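You operate a simulated robot arm through the tools that you are given. There is no shell and no other tool. Be economical: measure what you need, move in short steps, check, and stop when the job is done.

You run a simulated robot arm. Do the job below in one go: nothing can be reset, and whatever is moved stays where it is left.

## Task
Put the pink vase on top of the green vase.

Only the result counts: the job must be done as asked and must still hold three seconds after the hand-in. Knocking over, shifting, dropping, spilling or breaking anything else fails it.

## Robot
A 6-joint arm with a two-finger parallel gripper, fixed in place. Base frame: the origin is at the foot of the arm, x ahead of it, y to its left, z up; the work surface is at about z = 800. Readings come in mm, degrees, newtons and seconds.
With the tool pointing down near the work surface it reaches from about 240 to 640 mm from the base axis. Its first joint turns from -66.0 to 66.0 degrees. Payload 2.7 kg.
The tool frame sits at the grasp point between the pads (the TCP): z along the fingers, y along the line on which they close. The tips reach 23 mm beyond it. The gripper opens to 94 mm. The fingers are 38 mm wide and 10 mm thick; the gripper's body (54 by 96 mm) begins 39 mm behind the TCP.
Orientation is that of the tool frame in the base frame, as a unit quaternion [w, x, y, z]. With the fingers straight down and closing along the base's y, the tool's x points along the base's -x, its y along +y and its z along -z.

## Interface
- The arm moves only by the tool apply_moves. Its argument "deltas" is a list of rows, each a list of 7 numbers: the shift along the base's x, y, z in units of 400 mm (1.0 is 400 mm), then the turn, a rotation vector about the base's x, y, z in units of 45 degrees (1.0 is 45 degrees), then the finger opening in mm, from 0 to 94. In form: [[tx, ty, tz, rx, ry, rz, grip], ...]. A call has 1 to 8 rows; each row is the pose to reach, as a shift and turn from the pose commanded when the call began. A call with a number of a shift or a turn outside -1 to 1 is refused whole. A row lasts 0.2 s, in which the tool goes at most 50 mm and 8.6 degrees; a call with a longer step from one row to the next is refused whole, and so is a gripper value outside its range. A pose out of reach is approached as far as the arm can. The call stops where the force on the tool passes 40 N (or 10 N more than at its start, if that is more) or the arm is blocked; 0.2 s more then pass. Each finger travels about 45 mm/s and halts on what it meets, pressing with about 39 N; the grip force reading is that of the motor and also rises with nothing between the fingers. The clock runs only during rows and for 0.2 s after the last one: add rows that repeat a pose to give the fingers time. The reply holds the time, the measured pose of the TCP, the force on the tool along the base axes, the opening and the grip force, in the units named above and with some noise, and new pictures: "show" is both (left out), scene, wrist or none.
- Cameras (640 x 400 px; columns grow to the right, rows downward): "scene" is fixed at [71, -420.7, 1422.8]; the picture's right is [0.85, -0.52, 0.00], its down [-0.20, -0.33, -0.92] and it looks along [0.48, 0.79, -0.38] (base axes); focal length 329 px, centre (320, 200). "wrist" rides on the gripper at [-39, 0, -44] in the tool frame; the picture's right is [0.00, -1.00, 0.00], its down [0.97, 0.00, -0.24] and it looks along [0.24, 0.00, 0.97] (tool axes); focal length 218 px, centre (320, 200).
- pixel_to_xyz(camera, pixels): there is no depth. For up to 12 entries [column, row, z] of the newest picture of that camera ("zoom" is the newest enlarged one), the place [x, y] in the base frame at which the ray of that pixel passes the height z, good to about 3 mm. No time passes.
- close_up(camera, box): a new picture of the part [left, top, right, bottom] of that camera's present view, enlarged. No time passes.
- job_done(): hands the job in; it is judged then, once.

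Work in short steps. Measure before you move; look again where a grasp or a placing could have gone wrong, and mend it. You have 60 turns and 120 pictures in all, those below and enlarged ones among them. Open the gripper and draw the arm clear of the work before you hand the job in, unless the task says otherwise; then end with one line.

The tools are called after "Call:" as a command line: name --pt "numbers of a row" for each row, then --argument value for the rest, lists and objects as JSON in quotes. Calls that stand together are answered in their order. apply_moves: Moves the arm, as the interface text tells. Its arguments: {"type":"object","properties":{"deltas":{"type":"array","items":{"type":"array","items":{"type":"number"}}},"show":{"type":"string","enum":["both","scene","wrist","none"]}},"required":["deltas"]} The other tools are called the same way: pixel_to_xyz (camera, pixels) gives the place at which the rays of pixels pass given heights; close_up (camera, box) takes an enlarged picture of a part of a camera's view; job_done () hands the job in.

At the start:

```text
time: 0.0
tool_pos: [300.2, 298.9, 1248.2]
orientation: [0.0, 0.001, 1.0, 0.0]
contact_force: [0.2, -0.3, -0.2]
gripper_width: 93.7
grasp_force: 0.1
```

scene: 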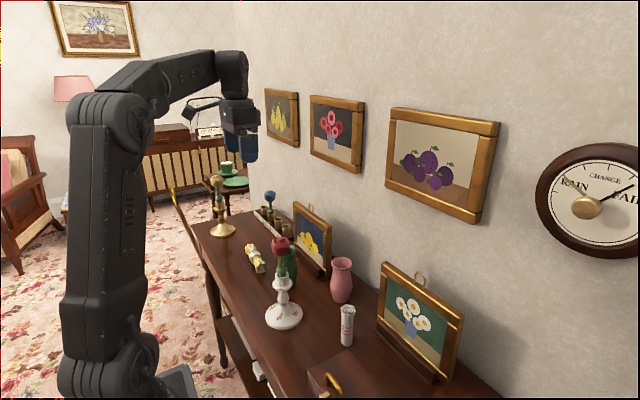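
wrist: 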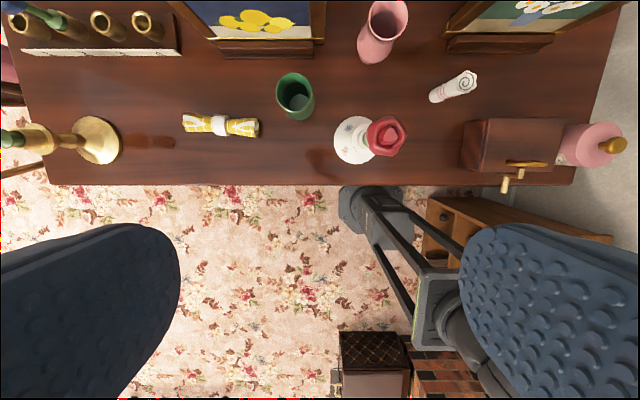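

The wrist view shows the pink vase around (382,32) and the green vase around (296,97). I'll enlarge both views to measure them.

Call:
close_up --camera "wrist" --box '[240, 0, 480, 150]'

Call:
close_up --camera "scene" --box '[220, 200, 412, 320]'

Call:
pixel_to_xyz --camera "wrist" --pixels '[[296, 90, 900], [296, 110, 800], [388, 15, 900], [372, 52, 800], [354, 140, 800], [386, 136, 950], [452, 86, 800], [221, 125, 800], [296, 86, 880]]'

```text
2.67 times, centred on (360, 75) of wrist
```

zoom: 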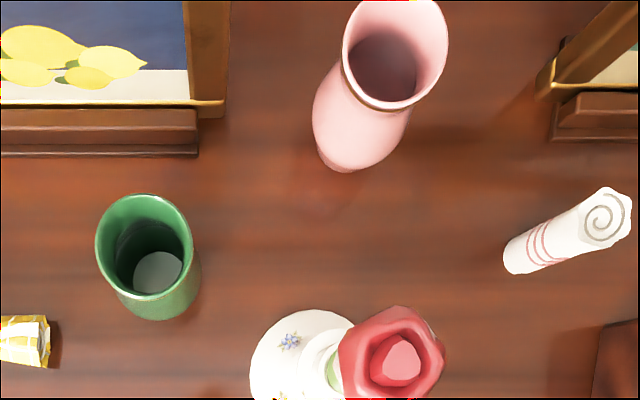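

```text
3.33 times, centred on (316, 260) of scene
```

zoom: 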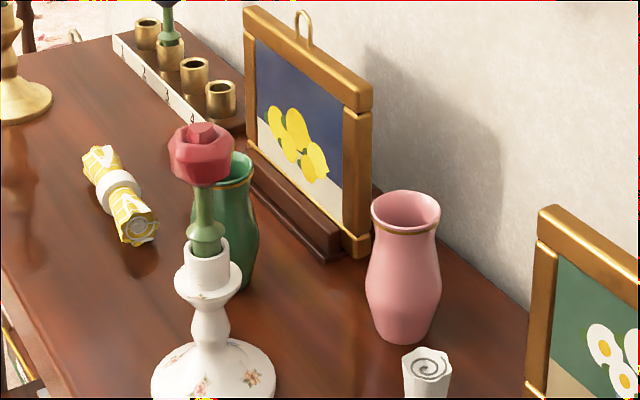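

```text
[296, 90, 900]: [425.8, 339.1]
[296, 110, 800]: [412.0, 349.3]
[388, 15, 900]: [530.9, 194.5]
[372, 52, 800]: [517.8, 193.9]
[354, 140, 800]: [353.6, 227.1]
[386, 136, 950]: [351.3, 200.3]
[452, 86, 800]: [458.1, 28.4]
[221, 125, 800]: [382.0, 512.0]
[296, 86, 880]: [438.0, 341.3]
```

Now triangulating rims and bases of both vases from the two cameras.

Call:
pixel_to_xyz --camera "wrist" --pixels '[[388.1, 19.5, 880], [388.1, 19.5, 900], [388.1, 19.5, 920], [388.1, 19.5, 940], [294, 91.9, 880], [294, 91.9, 900], [294, 91.9, 920], [294, 91.9, 940]]'

Call:
pixel_to_xyz --camera "scene" --pixels '[[341.5, 263, 880], [341.5, 263, 900], [341.5, 263, 920], [341.5, 263, 940], [289.6, 251, 880], [289.6, 251, 900], [289.6, 251, 920], [289.6, 251, 940], [340.6, 299.5, 800], [291, 284, 800]]'

```text
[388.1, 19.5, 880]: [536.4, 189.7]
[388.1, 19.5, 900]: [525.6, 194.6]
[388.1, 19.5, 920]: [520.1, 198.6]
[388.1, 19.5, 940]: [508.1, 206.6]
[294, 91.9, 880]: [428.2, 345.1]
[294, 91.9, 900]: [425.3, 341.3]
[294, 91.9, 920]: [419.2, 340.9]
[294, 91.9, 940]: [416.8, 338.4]
```

```text
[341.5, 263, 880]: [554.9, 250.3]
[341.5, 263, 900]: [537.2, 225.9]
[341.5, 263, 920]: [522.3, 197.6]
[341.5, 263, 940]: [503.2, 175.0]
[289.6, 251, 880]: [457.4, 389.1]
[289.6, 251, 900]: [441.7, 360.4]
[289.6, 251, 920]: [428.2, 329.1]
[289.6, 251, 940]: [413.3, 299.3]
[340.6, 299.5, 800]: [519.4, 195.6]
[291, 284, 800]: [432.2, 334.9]
```

Pink vase: rim ≈ (521,198,920), green: rim ≈ (422,341,913). I move over the green vase first for a better look from above.

Call:
apply_moves --pt "0.061 0.021 -0.074 0 0 0 94" --pt "0.122 0.042 -0.148 0 0 0 94" --pt "0.183 0.063 -0.222 0 0 0 94" --pt "0.244 0.084 -0.296 0 0 0 94" --pt "0.305 0.105 -0.37 0 0 0 94" --pt "0.305 0.105 -0.37 0 0 0 94" --show "wrist"

```text
time: 1.4
tool_pos: [424.0, 341.8, 1099.7]
orientation: [0.0, 0.0, 1.0, 0.001]
contact_force: [0.1, 0.0, 0.0]
gripper_width: 94.0
grasp_force: 0.1
```

wrist: 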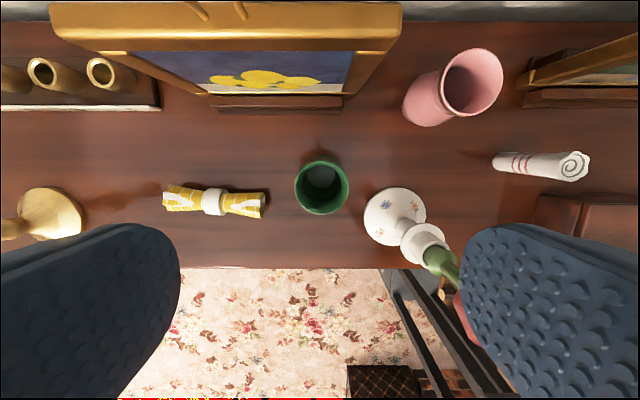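

Green rim now at about (322,186), seen nearly straight down. I enlarge it, and the pink vase at (472,80).

Call:
close_up --camera "wrist" --box '[272, 155, 368, 215]'

Call:
close_up --camera "wrist" --box '[380, 30, 540, 130]'

Call:
pixel_to_xyz --camera "wrist" --pixels '[[294, 186, 915], [350, 186, 915], [322, 160, 915], [322, 215, 915], [441, 82, 920], [504, 82, 920], [472, 48, 920], [472, 117, 920], [402, 15, 960], [350, 95, 800]]'

```text
6.67 times, centred on (320, 185) of wrist
```

zoom: 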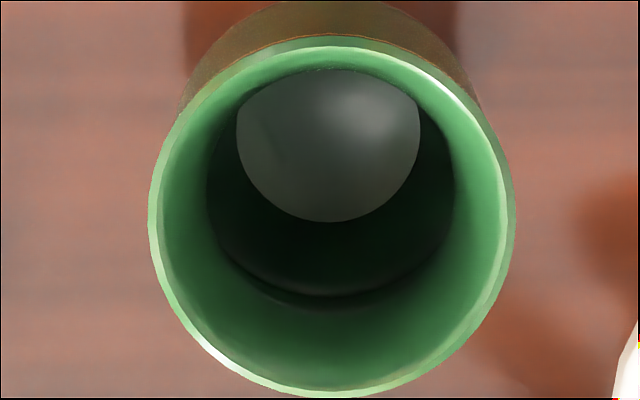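

```text
4.00 times, centred on (460, 80) of wrist
```

zoom: 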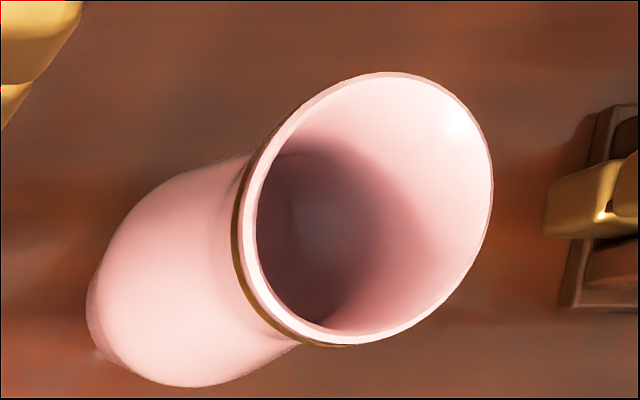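

```text
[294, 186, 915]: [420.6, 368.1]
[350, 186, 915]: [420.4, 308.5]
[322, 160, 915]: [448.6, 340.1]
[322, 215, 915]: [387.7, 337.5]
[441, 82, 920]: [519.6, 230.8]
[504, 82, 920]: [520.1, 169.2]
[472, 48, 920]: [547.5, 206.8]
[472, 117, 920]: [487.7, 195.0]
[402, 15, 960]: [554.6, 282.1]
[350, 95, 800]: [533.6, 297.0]
```

Green rim outer diameter ≈58 mm with a flared inside, so the pink base should seat within it. I fix its centre (zoom 332,220 → wrist 321.8,188), then move over the pink vase.

Call:
pixel_to_xyz --camera "wrist" --pixels '[[321.8, 188, 905], [321.8, 188, 915], [321.8, 188, 925], [321.8, 188, 915], [321.8, 188, 915], [321.8, 188, 915], [321.8, 188, 915]]'

Call:
apply_moves --pt "0.06 -0.089 0 0 0 0 94" --pt "0.12 -0.178 0 0 0 0 94" --pt "0.18 -0.267 0 0 0 0 94" --pt "0.245 -0.357 0 0 0 0 94" --pt "0.245 -0.357 0 0 0 0 94" --show "both"

```text
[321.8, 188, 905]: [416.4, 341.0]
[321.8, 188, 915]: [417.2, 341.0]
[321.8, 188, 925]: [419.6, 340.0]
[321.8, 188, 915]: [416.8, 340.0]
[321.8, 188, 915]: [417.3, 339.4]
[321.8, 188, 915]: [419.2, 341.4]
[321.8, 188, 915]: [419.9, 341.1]
```

```text
time: 2.6
tool_pos: [520.7, 198.4, 1099.3]
orientation: [-0.001, -0.001, 1.0, 0.0]
contact_force: [0.0, 0.6, -0.2]
gripper_width: 94.1
grasp_force: 0.1
```

scene: 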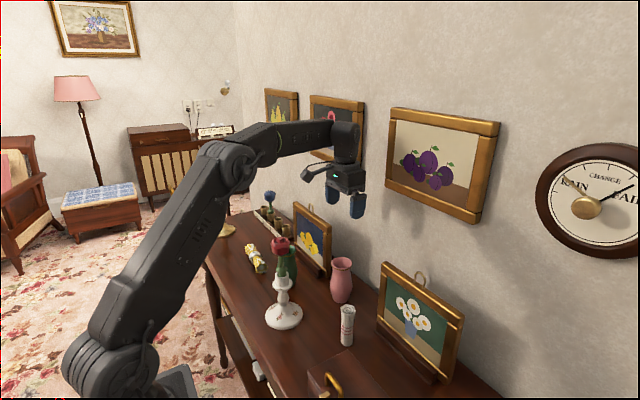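
wrist: 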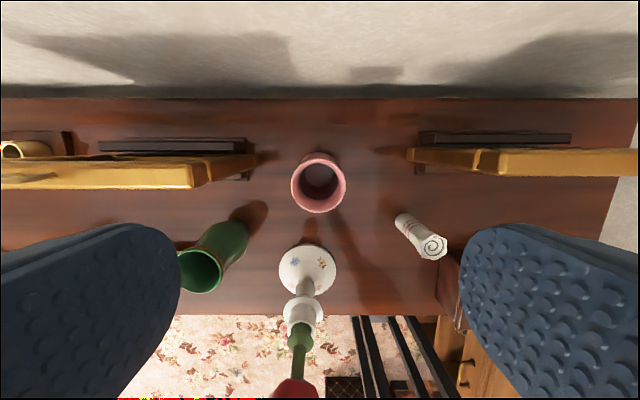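

Pink rim is at (319,184). Enlarge and locate it, plus the frame edges at (250,160) and (410,152).

Call:
close_up --camera "wrist" --box '[272, 145, 368, 225]'

Call:
close_up --camera "scene" --box '[270, 230, 382, 310]'

Call:
pixel_to_xyz --camera "wrist" --pixels '[[319, 184.5, 920], [319, 184.5, 920], [319, 184.5, 920], [258, 158, 930], [258, 158, 830], [194, 170, 930], [408, 152, 930], [319, 97, 800], [408, 152, 830], [185, 270, 913], [185, 270, 913]]'

```text
5.00 times, centred on (320, 185) of wrist
```

zoom: 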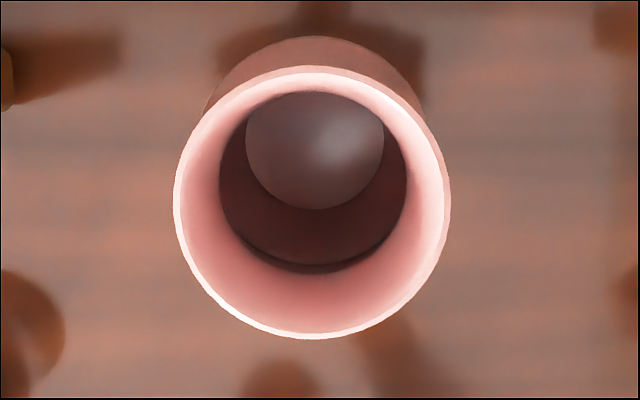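

```text
5.00 times, centred on (326, 270) of scene
```

zoom: 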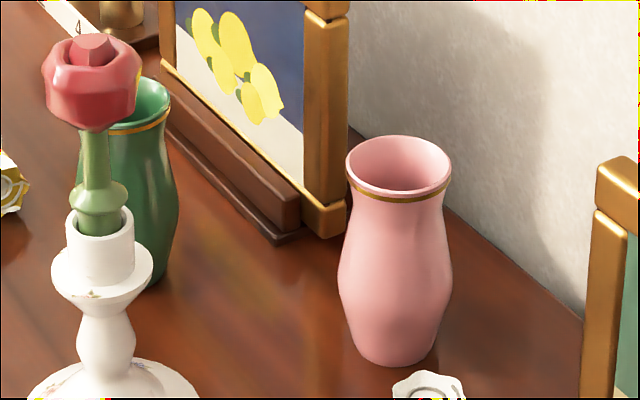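

```text
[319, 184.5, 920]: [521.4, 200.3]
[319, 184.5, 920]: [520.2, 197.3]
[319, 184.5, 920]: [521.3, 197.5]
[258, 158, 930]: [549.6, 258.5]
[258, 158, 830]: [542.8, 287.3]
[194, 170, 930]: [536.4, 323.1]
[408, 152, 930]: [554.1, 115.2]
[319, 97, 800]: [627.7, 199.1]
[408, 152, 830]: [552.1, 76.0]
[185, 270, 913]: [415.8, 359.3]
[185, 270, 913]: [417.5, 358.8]
```

Pink rim centre ≈ (520.5,198.5), diameter ≈58 mm; the frames' edges are at y≈258 and 115, so an 80 mm opening clears them. Descend to TCP z≈905 in steps.

Call:
apply_moves --pt "0 0 -0.1 0 0 0 80" --pt "0 0 -0.2 0 0 0 80" --pt "0 0 -0.3 0 0 0 80" --pt "0 0 -0.39 0 0 0 80" --pt "0 0 -0.39 0 0 0 80" --show "both"

```text
time: 3.8
tool_pos: [521.5, 198.7, 943.7]
orientation: [0.0, 0.0, 1.0, 0.0]
contact_force: [-0.2, 0.8, 0.0]
gripper_width: 80.1
grasp_force: 0.0
```

scene: 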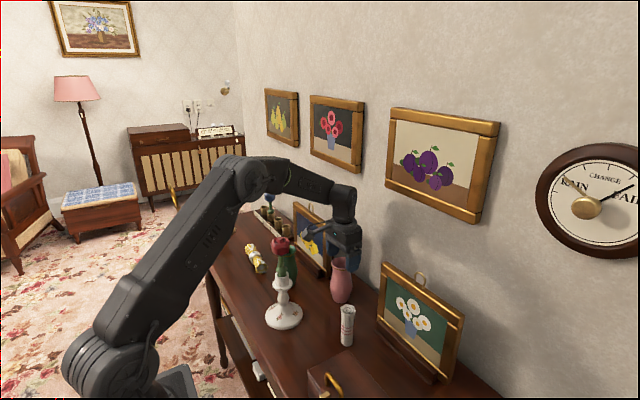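
wrist: 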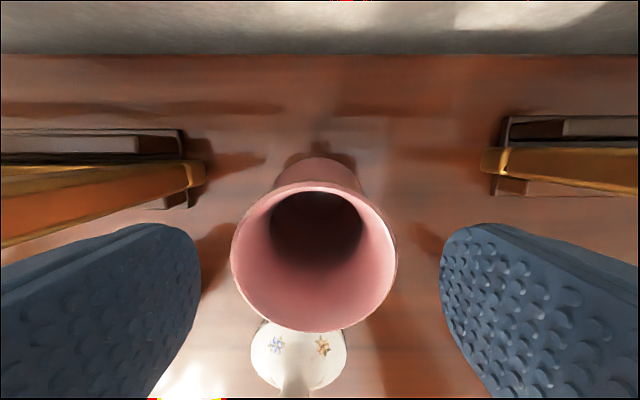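

Rim spans columns 230–397, i.e. the vase is ~2 mm to +y of the fingers' centre; along x it is centred. I correct, go down to z≈905 and close.

Call:
apply_moves --pt "0 0.005 -0.03 0 0 0 80" --pt "0 0.005 -0.06 0 0 0 80" --pt "0 0.005 -0.097 0 0 0 80" --pt "0 0.005 -0.097 0 0 0 72" --pt "0 0.005 -0.097 0 0 0 66" --show "both"

```text
time: 5.0
tool_pos: [520.9, 200.7, 905.3]
orientation: [-0.001, 0.0, 1.0, 0.0]
contact_force: [-0.5, 0.3, 0.0]
gripper_width: 66.0
grasp_force: 0.1
```

scene: 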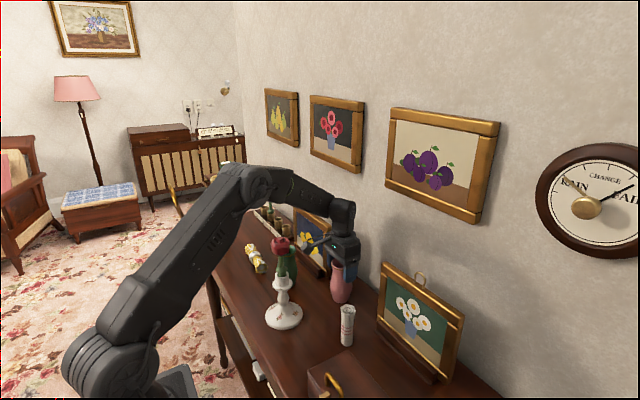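
wrist: 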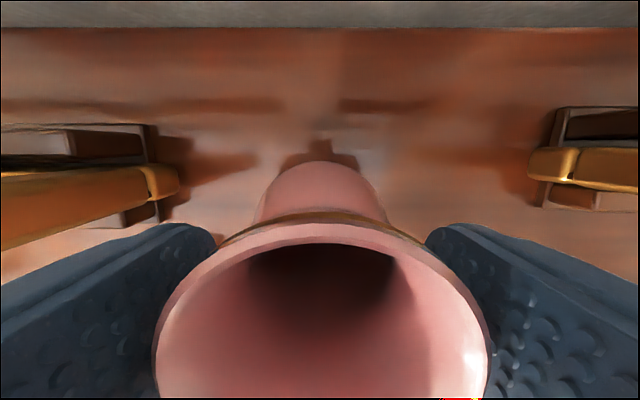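

The vase sits centred between the pads with no contact yet. Close fully.

Call:
apply_moves --pt "0 0 0 0 0 0 58" --pt "0 0 0 0 0 0 50" --pt "0 0 0 0 0 0 46" --pt "0 0 0 0 0 0 46" --show "wrist"

```text
time: 6.0
tool_pos: [519.6, 200.0, 905.6]
orientation: [-0.001, -0.001, 1.0, -0.001]
contact_force: [-0.1, -1.5, 0.1]
gripper_width: 58.9
grasp_force: 38.6
```

wrist: 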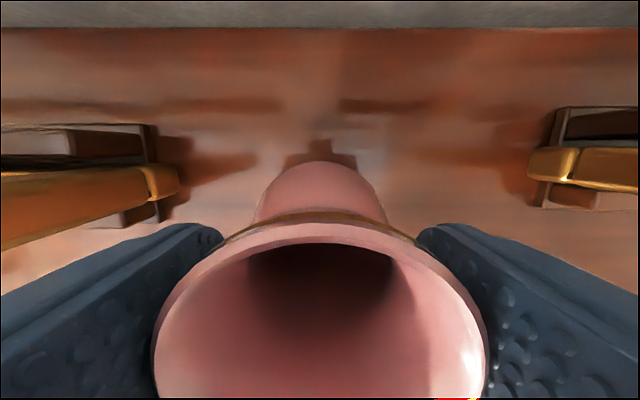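

Gripped at 58.9 mm with 39 N. Lift gently straight up and check.

Call:
apply_moves --pt "0 0 0.03 0 0 0 46" --pt "0 0 0.1 0 0 0 46" --pt "0 0 0.2 0 0 0 46" --pt "0 0 0.3 0 0 0 46" --pt "0 0 0.4 0 0 0 46" --pt "0 0 0.5 0 0 0 46" --pt "0 0 0.5 0 0 0 46" --show "both"

Call:
close_up --camera "scene" --box '[270, 150, 430, 250]'

```text
time: 7.6
tool_pos: [520.7, 200.1, 1105.5]
orientation: [0.0, 0.001, 1.0, 0.0]
contact_force: [-0.5, -0.3, 0.0]
gripper_width: 46.4
grasp_force: 0.1
```

scene: 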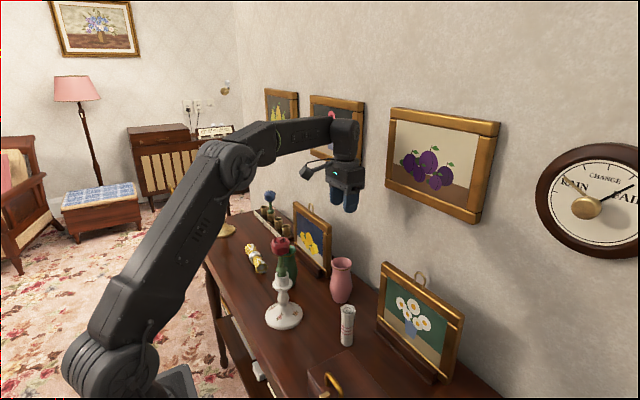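
wrist: 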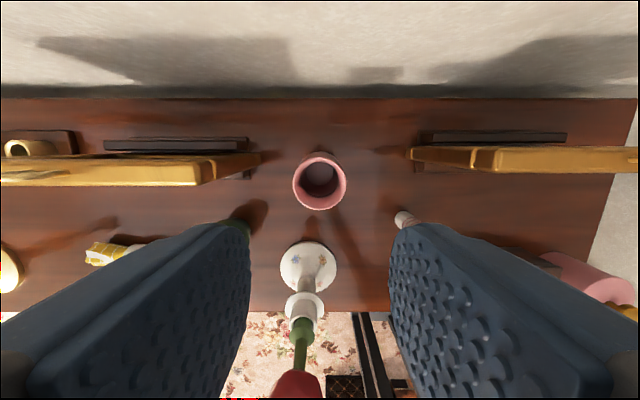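

```text
4.00 times, centred on (350, 200) of scene
```

zoom: 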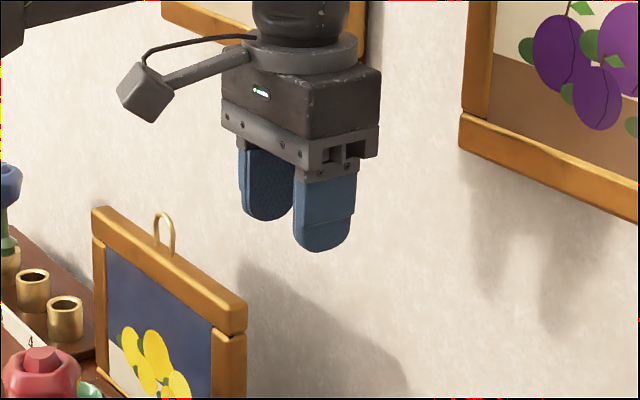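

The vase slipped out and stays standing at (319,183), unmoved; the pads had only caught its rim. I'll open, go deeper so the pad ends press on the belly too, and lift slowly.

Call:
apply_moves --pt "0 0 0 0 0 0 64" --pt "0 0 -0.1 0 0 0 80" --pt "0 0 -0.2 0 0 0 80" --pt "0 0 -0.3 0 0 0 80" --pt "0 0 -0.4 0 0 0 80" --pt "0 0 -0.4 0 0 0 80" --show "both"

```text
time: 9.0
tool_pos: [518.9, 201.3, 944.0]
orientation: [0.0, 0.001, 1.0, -0.001]
contact_force: [0.3, -0.2, 0.5]
gripper_width: 79.8
grasp_force: 0.0
```

scene: 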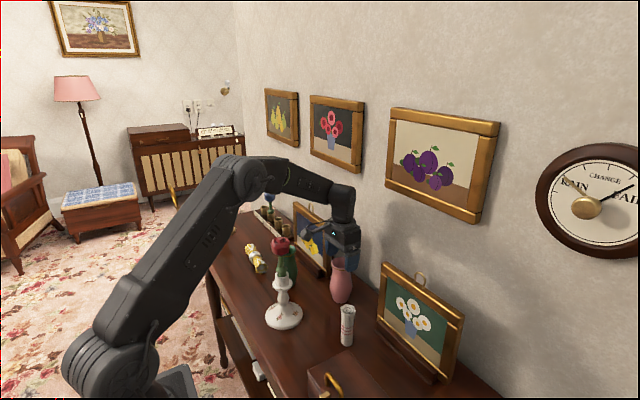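
wrist: 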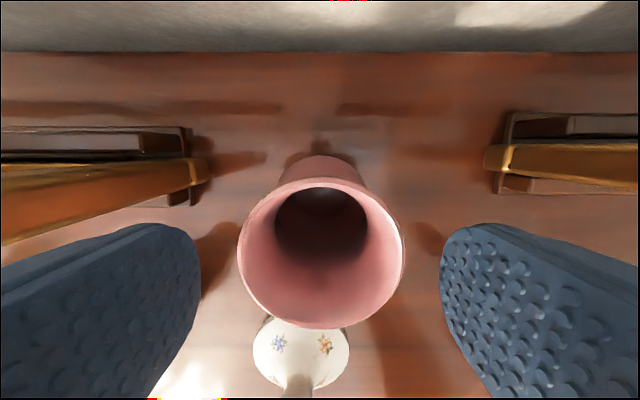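

Centred again (rim columns 238–405, rows 176–329). Descend to z≈887 and close.

Call:
apply_moves --pt "0 0 -0.05 0 0 0 80" --pt "0 0 -0.1 0 0 0 80" --pt "0 0 -0.142 0 0 0 80" --pt "0 0 -0.142 0 0 0 72" --pt "0 0 -0.142 0 0 0 64" --pt "0 0 -0.142 0 0 0 56" --pt "0 0 -0.142 0 0 0 50" --pt "0 0 -0.142 0 0 0 50" --show "both"

Call:
close_up --camera "scene" --box '[290, 220, 402, 310]'

```text
time: 10.8
tool_pos: [519.3, 202.5, 888.1]
orientation: [-0.001, 0.0, 1.0, 0.0]
contact_force: [-0.1, -0.2, 0.8]
gripper_width: 61.1
grasp_force: 38.5
```

scene: 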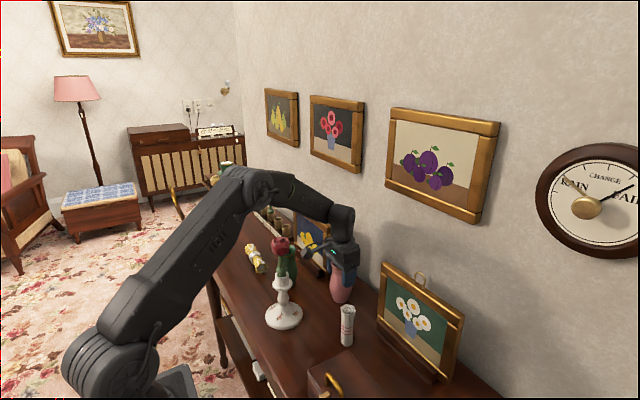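
wrist: 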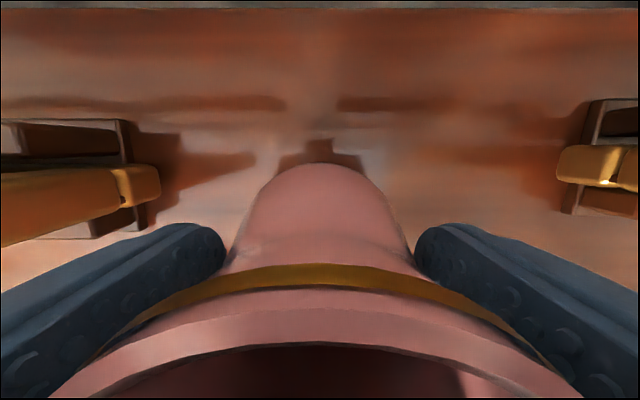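

```text
4.44 times, centred on (346, 265) of scene
```

zoom: 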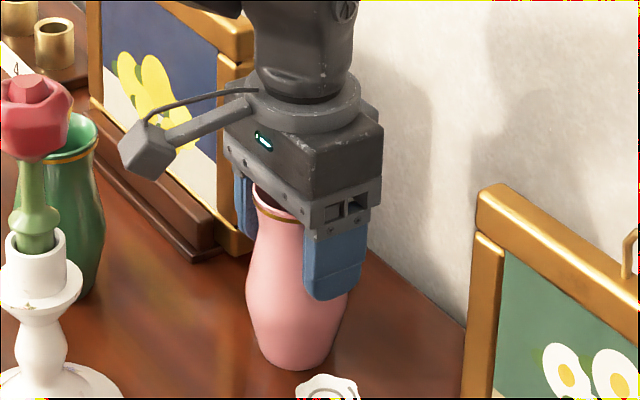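

Now gripped at 61.1 mm on the upper belly. Lift slowly by 12 mm and read the force.

Call:
apply_moves --pt "0 0 0.004 0 0 0 40" --pt "0 0 0.008 0 0 0 40" --pt "0 0 0.012 0 0 0 40" --pt "0 0 0.018 0 0 0 40" --pt "0 0 0.024 0 0 0 40" --pt "0 0 0.03 0 0 0 40" --pt "0 0 0.03 0 0 0 40" --show "wrist"

Call:
close_up --camera "scene" --box '[290, 220, 402, 310]'

```text
time: 12.4
tool_pos: [519.8, 199.8, 901.3]
orientation: [0.001, 0.0, 1.0, -0.001]
contact_force: [0.7, -0.2, -1.4]
gripper_width: 61.1
grasp_force: 39.3
```

wrist: 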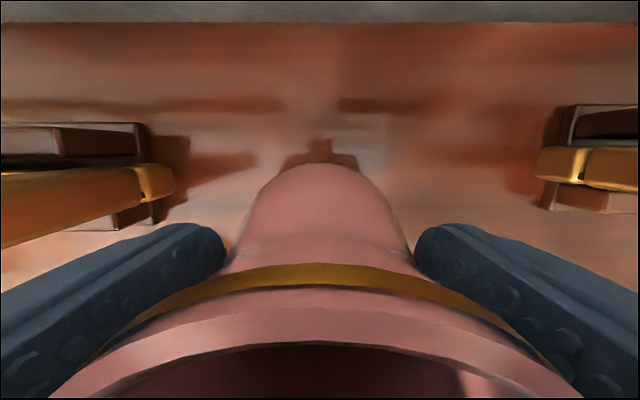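

```text
4.44 times, centred on (346, 265) of scene
```

zoom: 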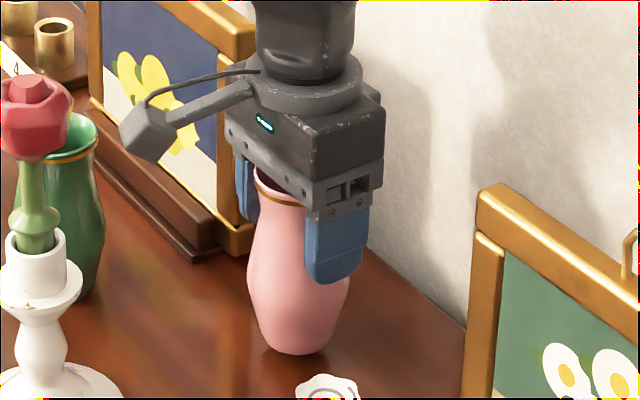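

The vase moves with the gripper (same position in the wrist view, weight ≈1.4 N). Continue the lift at a moderate pace.

Call:
apply_moves --pt "0 0 0.04 0 0 0 40" --pt "0 0 0.09 0 0 0 40" --pt "0 0 0.15 0 0 0 40" --pt "0 0 0.22 0 0 0 40" --pt "0 0 0.29 0 0 0 40" --pt "0 0 0.36 0 0 0 40" --pt "0 0 0.43 0 0 0 40" --pt "0 0 0.48 0 0 0 40" --show "both"

```text
time: 14.2
tool_pos: [519.6, 200.0, 1093.3]
orientation: [0.001, 0.001, 1.0, 0.0]
contact_force: [-0.8, 0.3, -2.4]
gripper_width: 61.1
grasp_force: 39.0
```

scene: 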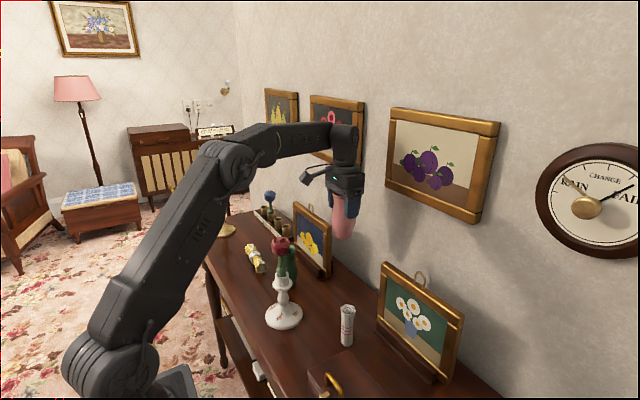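
wrist: 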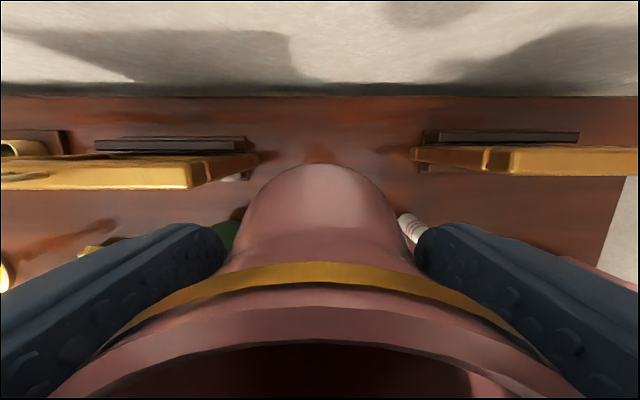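

Held firmly. Relative measurement in identical views gives green minus pink ≈ (-101.7, +140) mm, so I carry it there at this height (vase base ≈1005, above everything on the path).

Call:
apply_moves --pt "-0.02 0.028 0.02 0 0 0 40" --pt "-0.06 0.083 0.03 0 0 0 40" --pt "-0.11 0.151 0.03 0 0 0 40" --pt "-0.16 0.22 0.03 0 0 0 40" --pt "-0.21 0.289 0.03 0 0 0 40" --pt "-0.24 0.33 0.03 0 0 0 40" --pt "-0.254 0.35 0.03 0 0 0 40" --pt "-0.254 0.35 0.03 0 0 0 40" --show "both"

Call:
close_up --camera "scene" --box '[220, 170, 364, 290]'

```text
time: 16.0
tool_pos: [418.5, 341.1, 1103.7]
orientation: [0.001, 0.0, 1.0, 0.0]
contact_force: [-0.3, 1.0, -1.7]
gripper_width: 61.1
grasp_force: 38.9
```

scene: 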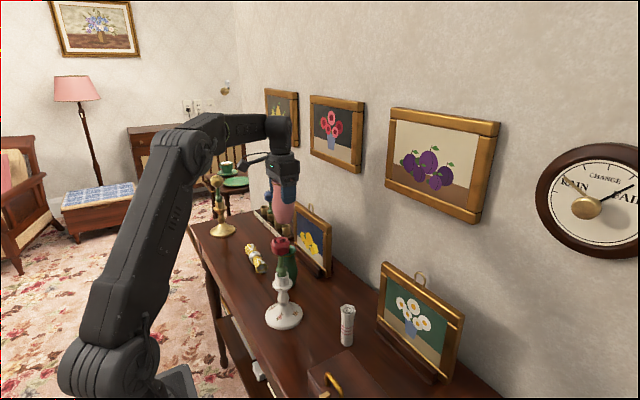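
wrist: 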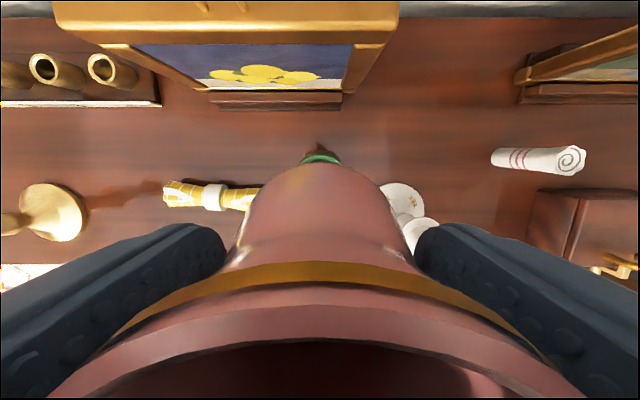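

```text
3.33 times, centred on (292, 230) of scene
```

zoom: 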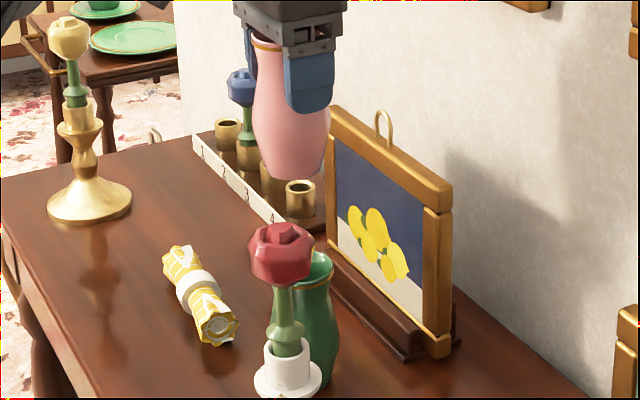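

The green rim peeks out at (321,156), centred behind the pink belly column (~321). Lower to just above the rim (TCP ≈1020) and check from the scene view.

Call:
apply_moves --pt "0 0 -0.04 0 0 0 40" --pt "0 0 -0.09 0 0 0 40" --pt "0 0 -0.14 0 0 0 40" --pt "0 0 -0.18 0 0 0 40" --pt "0 0 -0.205 0 0 0 40" --pt "0 0 -0.205 0 0 0 40" --show "wrist"

Call:
close_up --camera "scene" --box '[256, 200, 336, 250]'

Call:
close_up --camera "wrist" --box '[240, 120, 400, 220]'

```text
time: 17.4
tool_pos: [419.0, 340.5, 1022.0]
orientation: [0.0, 0.0, 1.0, 0.0]
contact_force: [0.8, 0.3, -1.6]
gripper_width: 61.2
grasp_force: 38.7
```

wrist: 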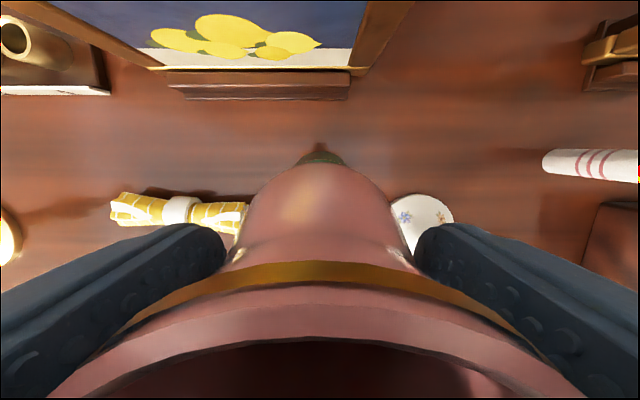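

```text
8.00 times, centred on (296, 225) of scene
```

zoom: 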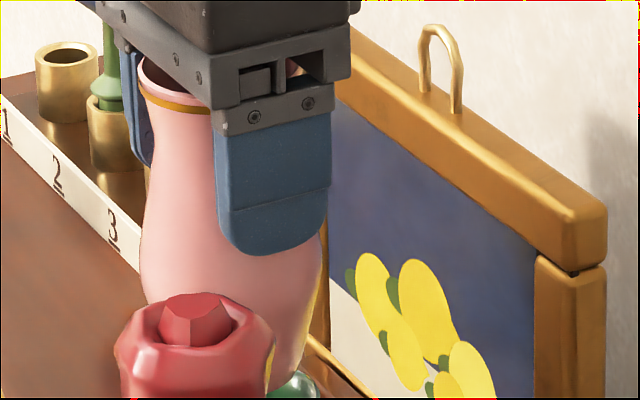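

```text
4.00 times, centred on (320, 170) of wrist
```

zoom: 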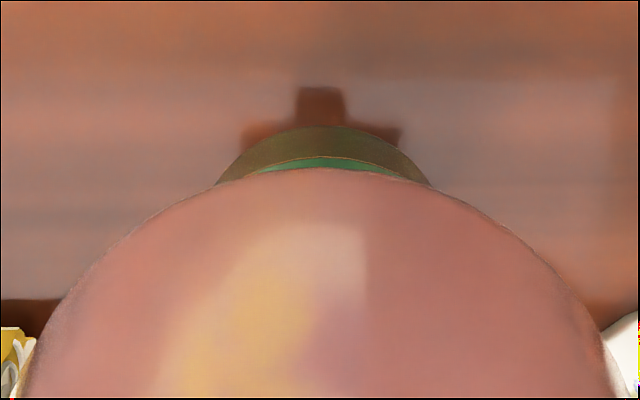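

Laterally aligned (green centre 323 vs. belly 320 in the zoom). Enlarge the gap in the scene view around (290,248).

Call:
close_up --camera "scene" --box '[264, 230, 312, 290]'

```text
6.67 times, centred on (288, 260) of scene
```

zoom: 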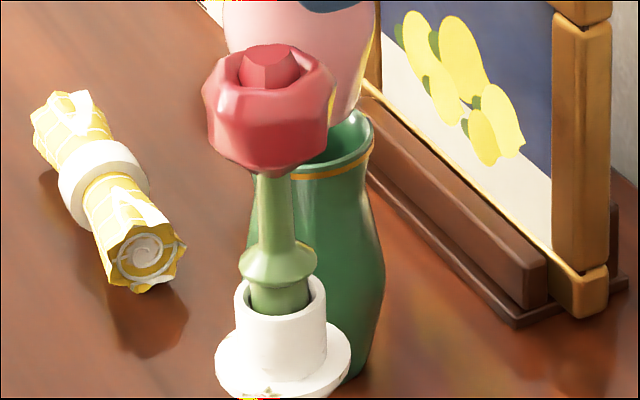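

Let me look closer at the base corner near (290,245).

Call:
close_up --camera "scene" --box '[268, 225, 308, 255]'

```text
13.33 times, centred on (288, 240) of scene
```

zoom: 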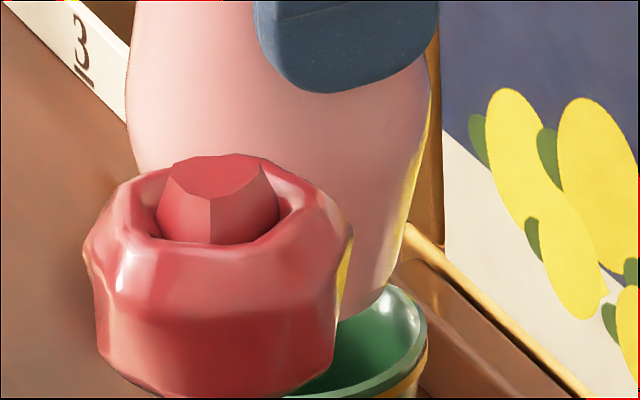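

Pink is within ≈1.3 mm of the green rim's centre; I nudge (+1,−0.5) mm and lower 14 mm slowly, watching the force.

Call:
apply_moves --pt "0.0025 -0.0012 -0.008 0 0 0 40" --pt "0.0025 -0.0012 -0.016 0 0 0 40" --pt "0.0025 -0.0012 -0.024 0 0 0 40" --pt "0.0025 -0.0012 -0.032 0 0 0 40" --pt "0.0025 -0.0012 -0.032 0 0 0 40" --show "none"

Call:
close_up --camera "scene" --box '[268, 225, 308, 255]'

```text
time: 18.6
tool_pos: [419.8, 340.3, 1008.2]
orientation: [0.0, 0.0, 1.0, 0.0]
contact_force: [-0.1, 0.2, -2.5]
gripper_width: 60.8
grasp_force: 38.7
```

```text
13.33 times, centred on (288, 240) of scene
```

zoom: 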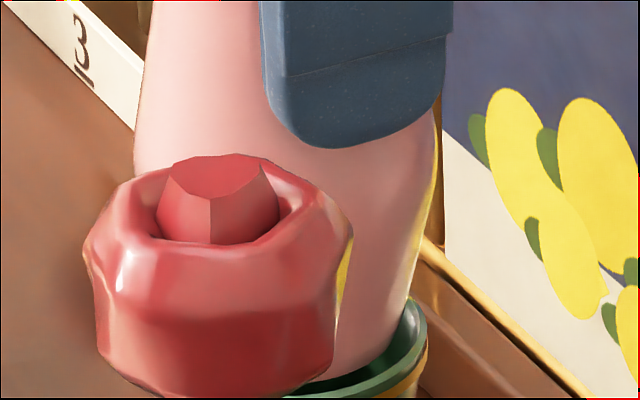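

No contact yet; base is inside the rim outline with even margins. Continue down in 1.5 mm rows.

Call:
apply_moves --pt "0 0 -0.004 0 0 0 40" --pt "0 0 -0.008 0 0 0 40" --pt "0 0 -0.012 0 0 0 40" --pt "0 0 -0.012 0 0 0 40" --show "none"

Call:
close_up --camera "scene" --box '[268, 225, 308, 255]'

```text
time: 19.6
tool_pos: [419.9, 340.9, 1007.2]
orientation: [0.003, 0.0, 1.0, 0.002]
contact_force: [-2.5, -1.6, 26.8]
gripper_width: 61.2
grasp_force: 39.0
```

```text
13.33 times, centred on (288, 240) of scene
```

zoom: 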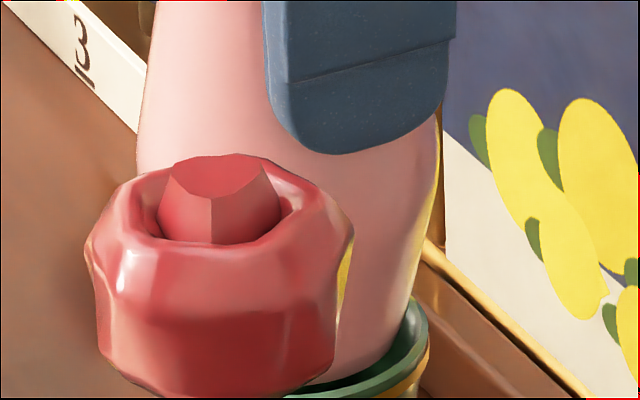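

Contact at TCP ≈1007 (base ≈919, rim level) with the green rim unshifted (right edge still 428). The load is 27 N, so I back off ~3 mm to a light touch and check.

Call:
apply_moves --pt "0 0 0.004 0 0 0 40" --pt "0 0 0.0075 0 0 0 40" --pt "0 0 0.0075 0 0 0 40" --show "both"

Call:
close_up --camera "wrist" --box '[240, 120, 400, 220]'

```text
time: 20.4
tool_pos: [418.9, 340.2, 1008.3]
orientation: [0.001, 0.0, 1.0, 0.001]
contact_force: [2.9, 2.3, 13.9]
gripper_width: 61.0
grasp_force: 39.0
```

scene: 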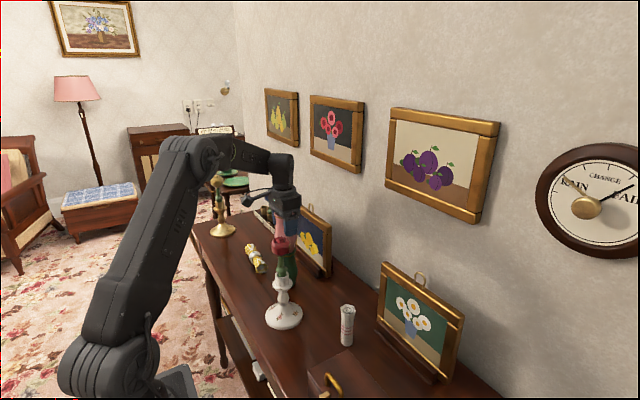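
wrist: 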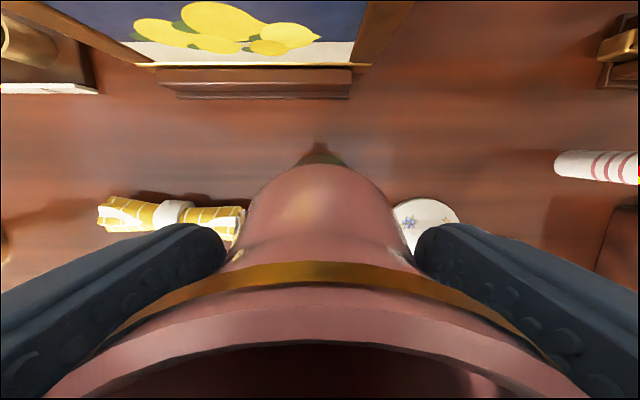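

```text
4.00 times, centred on (320, 170) of wrist
```

zoom: 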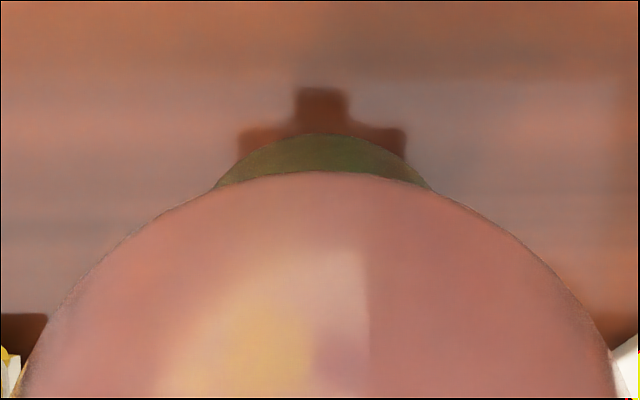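

Still 14 N; raise another ~1.5 mm for a light touch.

Call:
apply_moves --pt "0 0 0.003 0 0 0 40" --pt "0 0 0.003 0 0 0 40" --show "none"

```text
time: 21.0
tool_pos: [419.9, 340.9, 1007.7]
orientation: [-0.002, 0.0, 1.0, 0.0]
contact_force: [2.3, 1.5, 3.5]
gripper_width: 61.3
grasp_force: 38.6
```

Light touch of 3.5 N. Open the fingers gradually while holding still, then look.

Call:
apply_moves --pt "0 0 0 0 0 0 62" --pt "0 0 0 0 0 0 64" --pt "0 0 0 0 0 0 68" --pt "0 0 0 0 0 0 74" --pt "0 0 0 0 0 0 80" --pt "0 0 0 0 0 0 80" --show "both"

Call:
close_up --camera "scene" --box '[256, 200, 336, 260]'

```text
time: 22.4
tool_pos: [417.6, 340.0, 1009.2]
orientation: [0.0, 0.0, 1.0, 0.0]
contact_force: [0.0, 0.5, -0.5]
gripper_width: 79.9
grasp_force: 0.1
```

scene: 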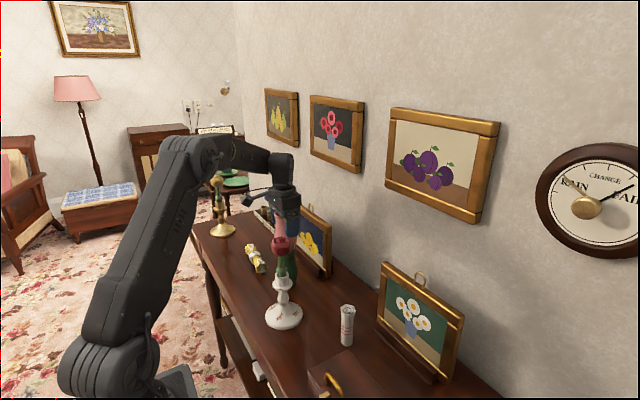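
wrist: 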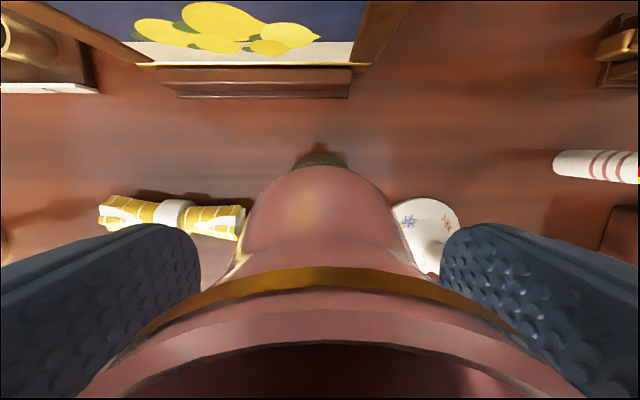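

```text
6.67 times, centred on (296, 230) of scene
```

zoom: 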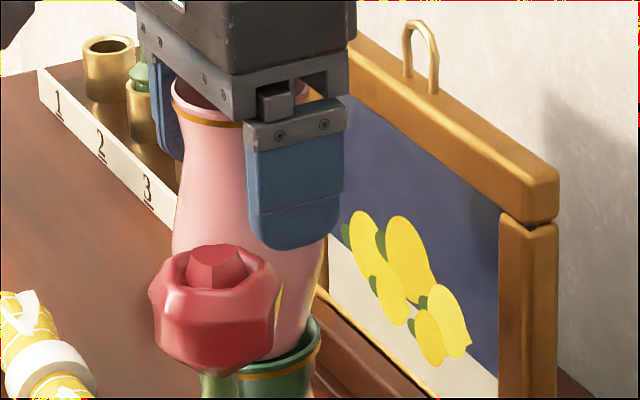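

The pink vase stands upright on its own, fingers clear on both sides. Withdraw straight up.

Call:
apply_moves --pt "0 0 0.03 0 0 0 84" --pt "0 0 0.08 0 0 0 84" --pt "0 0 0.16 0 0 0 84" --pt "0 0 0.26 0 0 0 84" --pt "0 0 0.36 0 0 0 84" --pt "0 0 0.46 0 0 0 84" --pt "0 0 0.46 0 0 0 84" --show "both"

Call:
close_up --camera "scene" --box '[240, 190, 352, 300]'

```text
time: 24.0
tool_pos: [417.9, 339.8, 1194.0]
orientation: [0.0, 0.0, 1.0, 0.0]
contact_force: [0.0, -0.3, 0.2]
gripper_width: 83.9
grasp_force: 0.2
```

scene: 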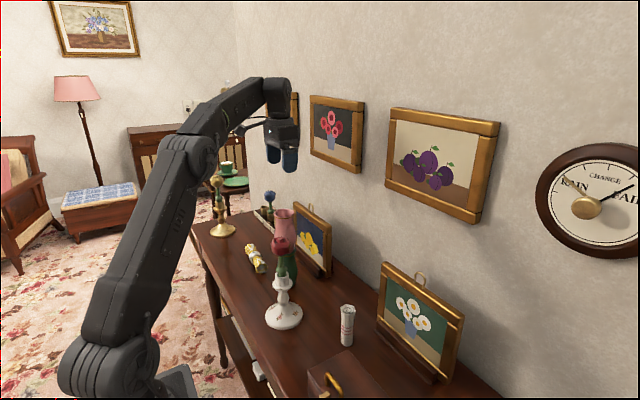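
wrist: 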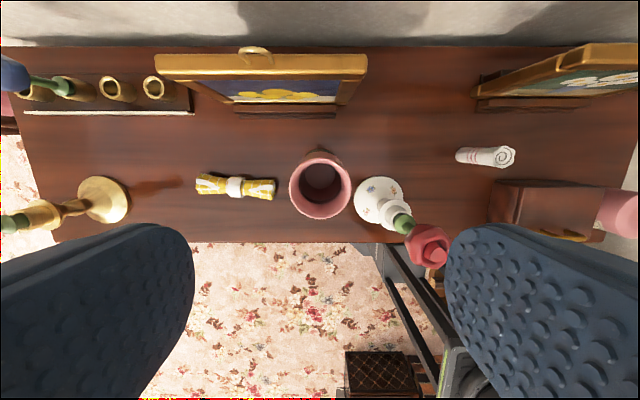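

```text
3.64 times, centred on (296, 245) of scene
```

zoom: 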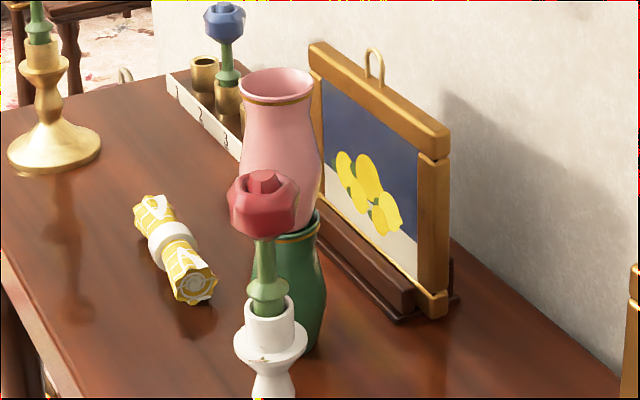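

The pink vase stands on the green one, nothing else moved. I draw the arm back to the start area and check stability after a moment.

Call:
apply_moves --pt "0 0 0.08 0 0 0 84" --pt "-0.08 -0.02 0.13 0 0 0 84" --pt "-0.16 -0.05 0.13 0 0 0 84" --pt "-0.24 -0.08 0.13 0 0 0 84" --pt "-0.29 -0.1 0.13 0 0 0 84" --pt "-0.29 -0.1 0.13 0 0 0 84" --pt "-0.29 -0.1 0.13 0 0 0 84" --pt "-0.29 -0.1 0.13 0 0 0 84" --show "wrist"

Call:
close_up --camera "scene" --box '[240, 190, 352, 300]'

```text
time: 25.8
tool_pos: [304.6, 299.0, 1245.7]
orientation: [0.0, 0.0, 1.0, 0.0]
contact_force: [0.0, 0.9, 0.5]
gripper_width: 84.0
grasp_force: 0.1
```

wrist: 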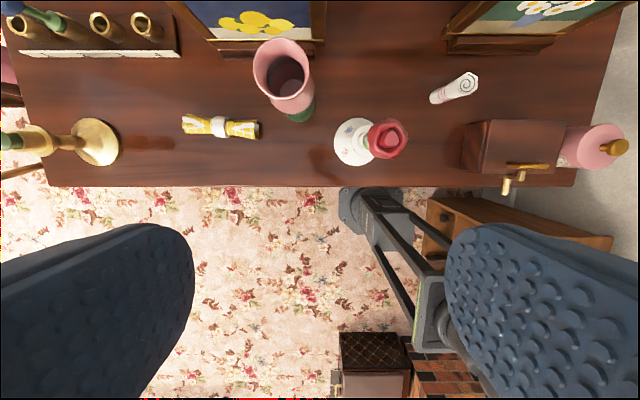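

```text
3.64 times, centred on (296, 245) of scene
```

zoom: 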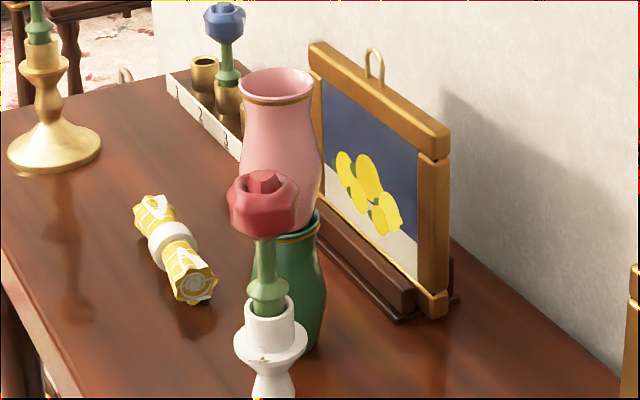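

The stack looks the same as it did 1.8 s ago, the other objects are where they started, and the arm is clear. I hand the job in.

Call:
job_done

```text
The job is handed in.
```

The pink vase is standing upright on top of the green vase, nothing else appears to have moved, and I handed the job in with the gripper open and the arm clear.
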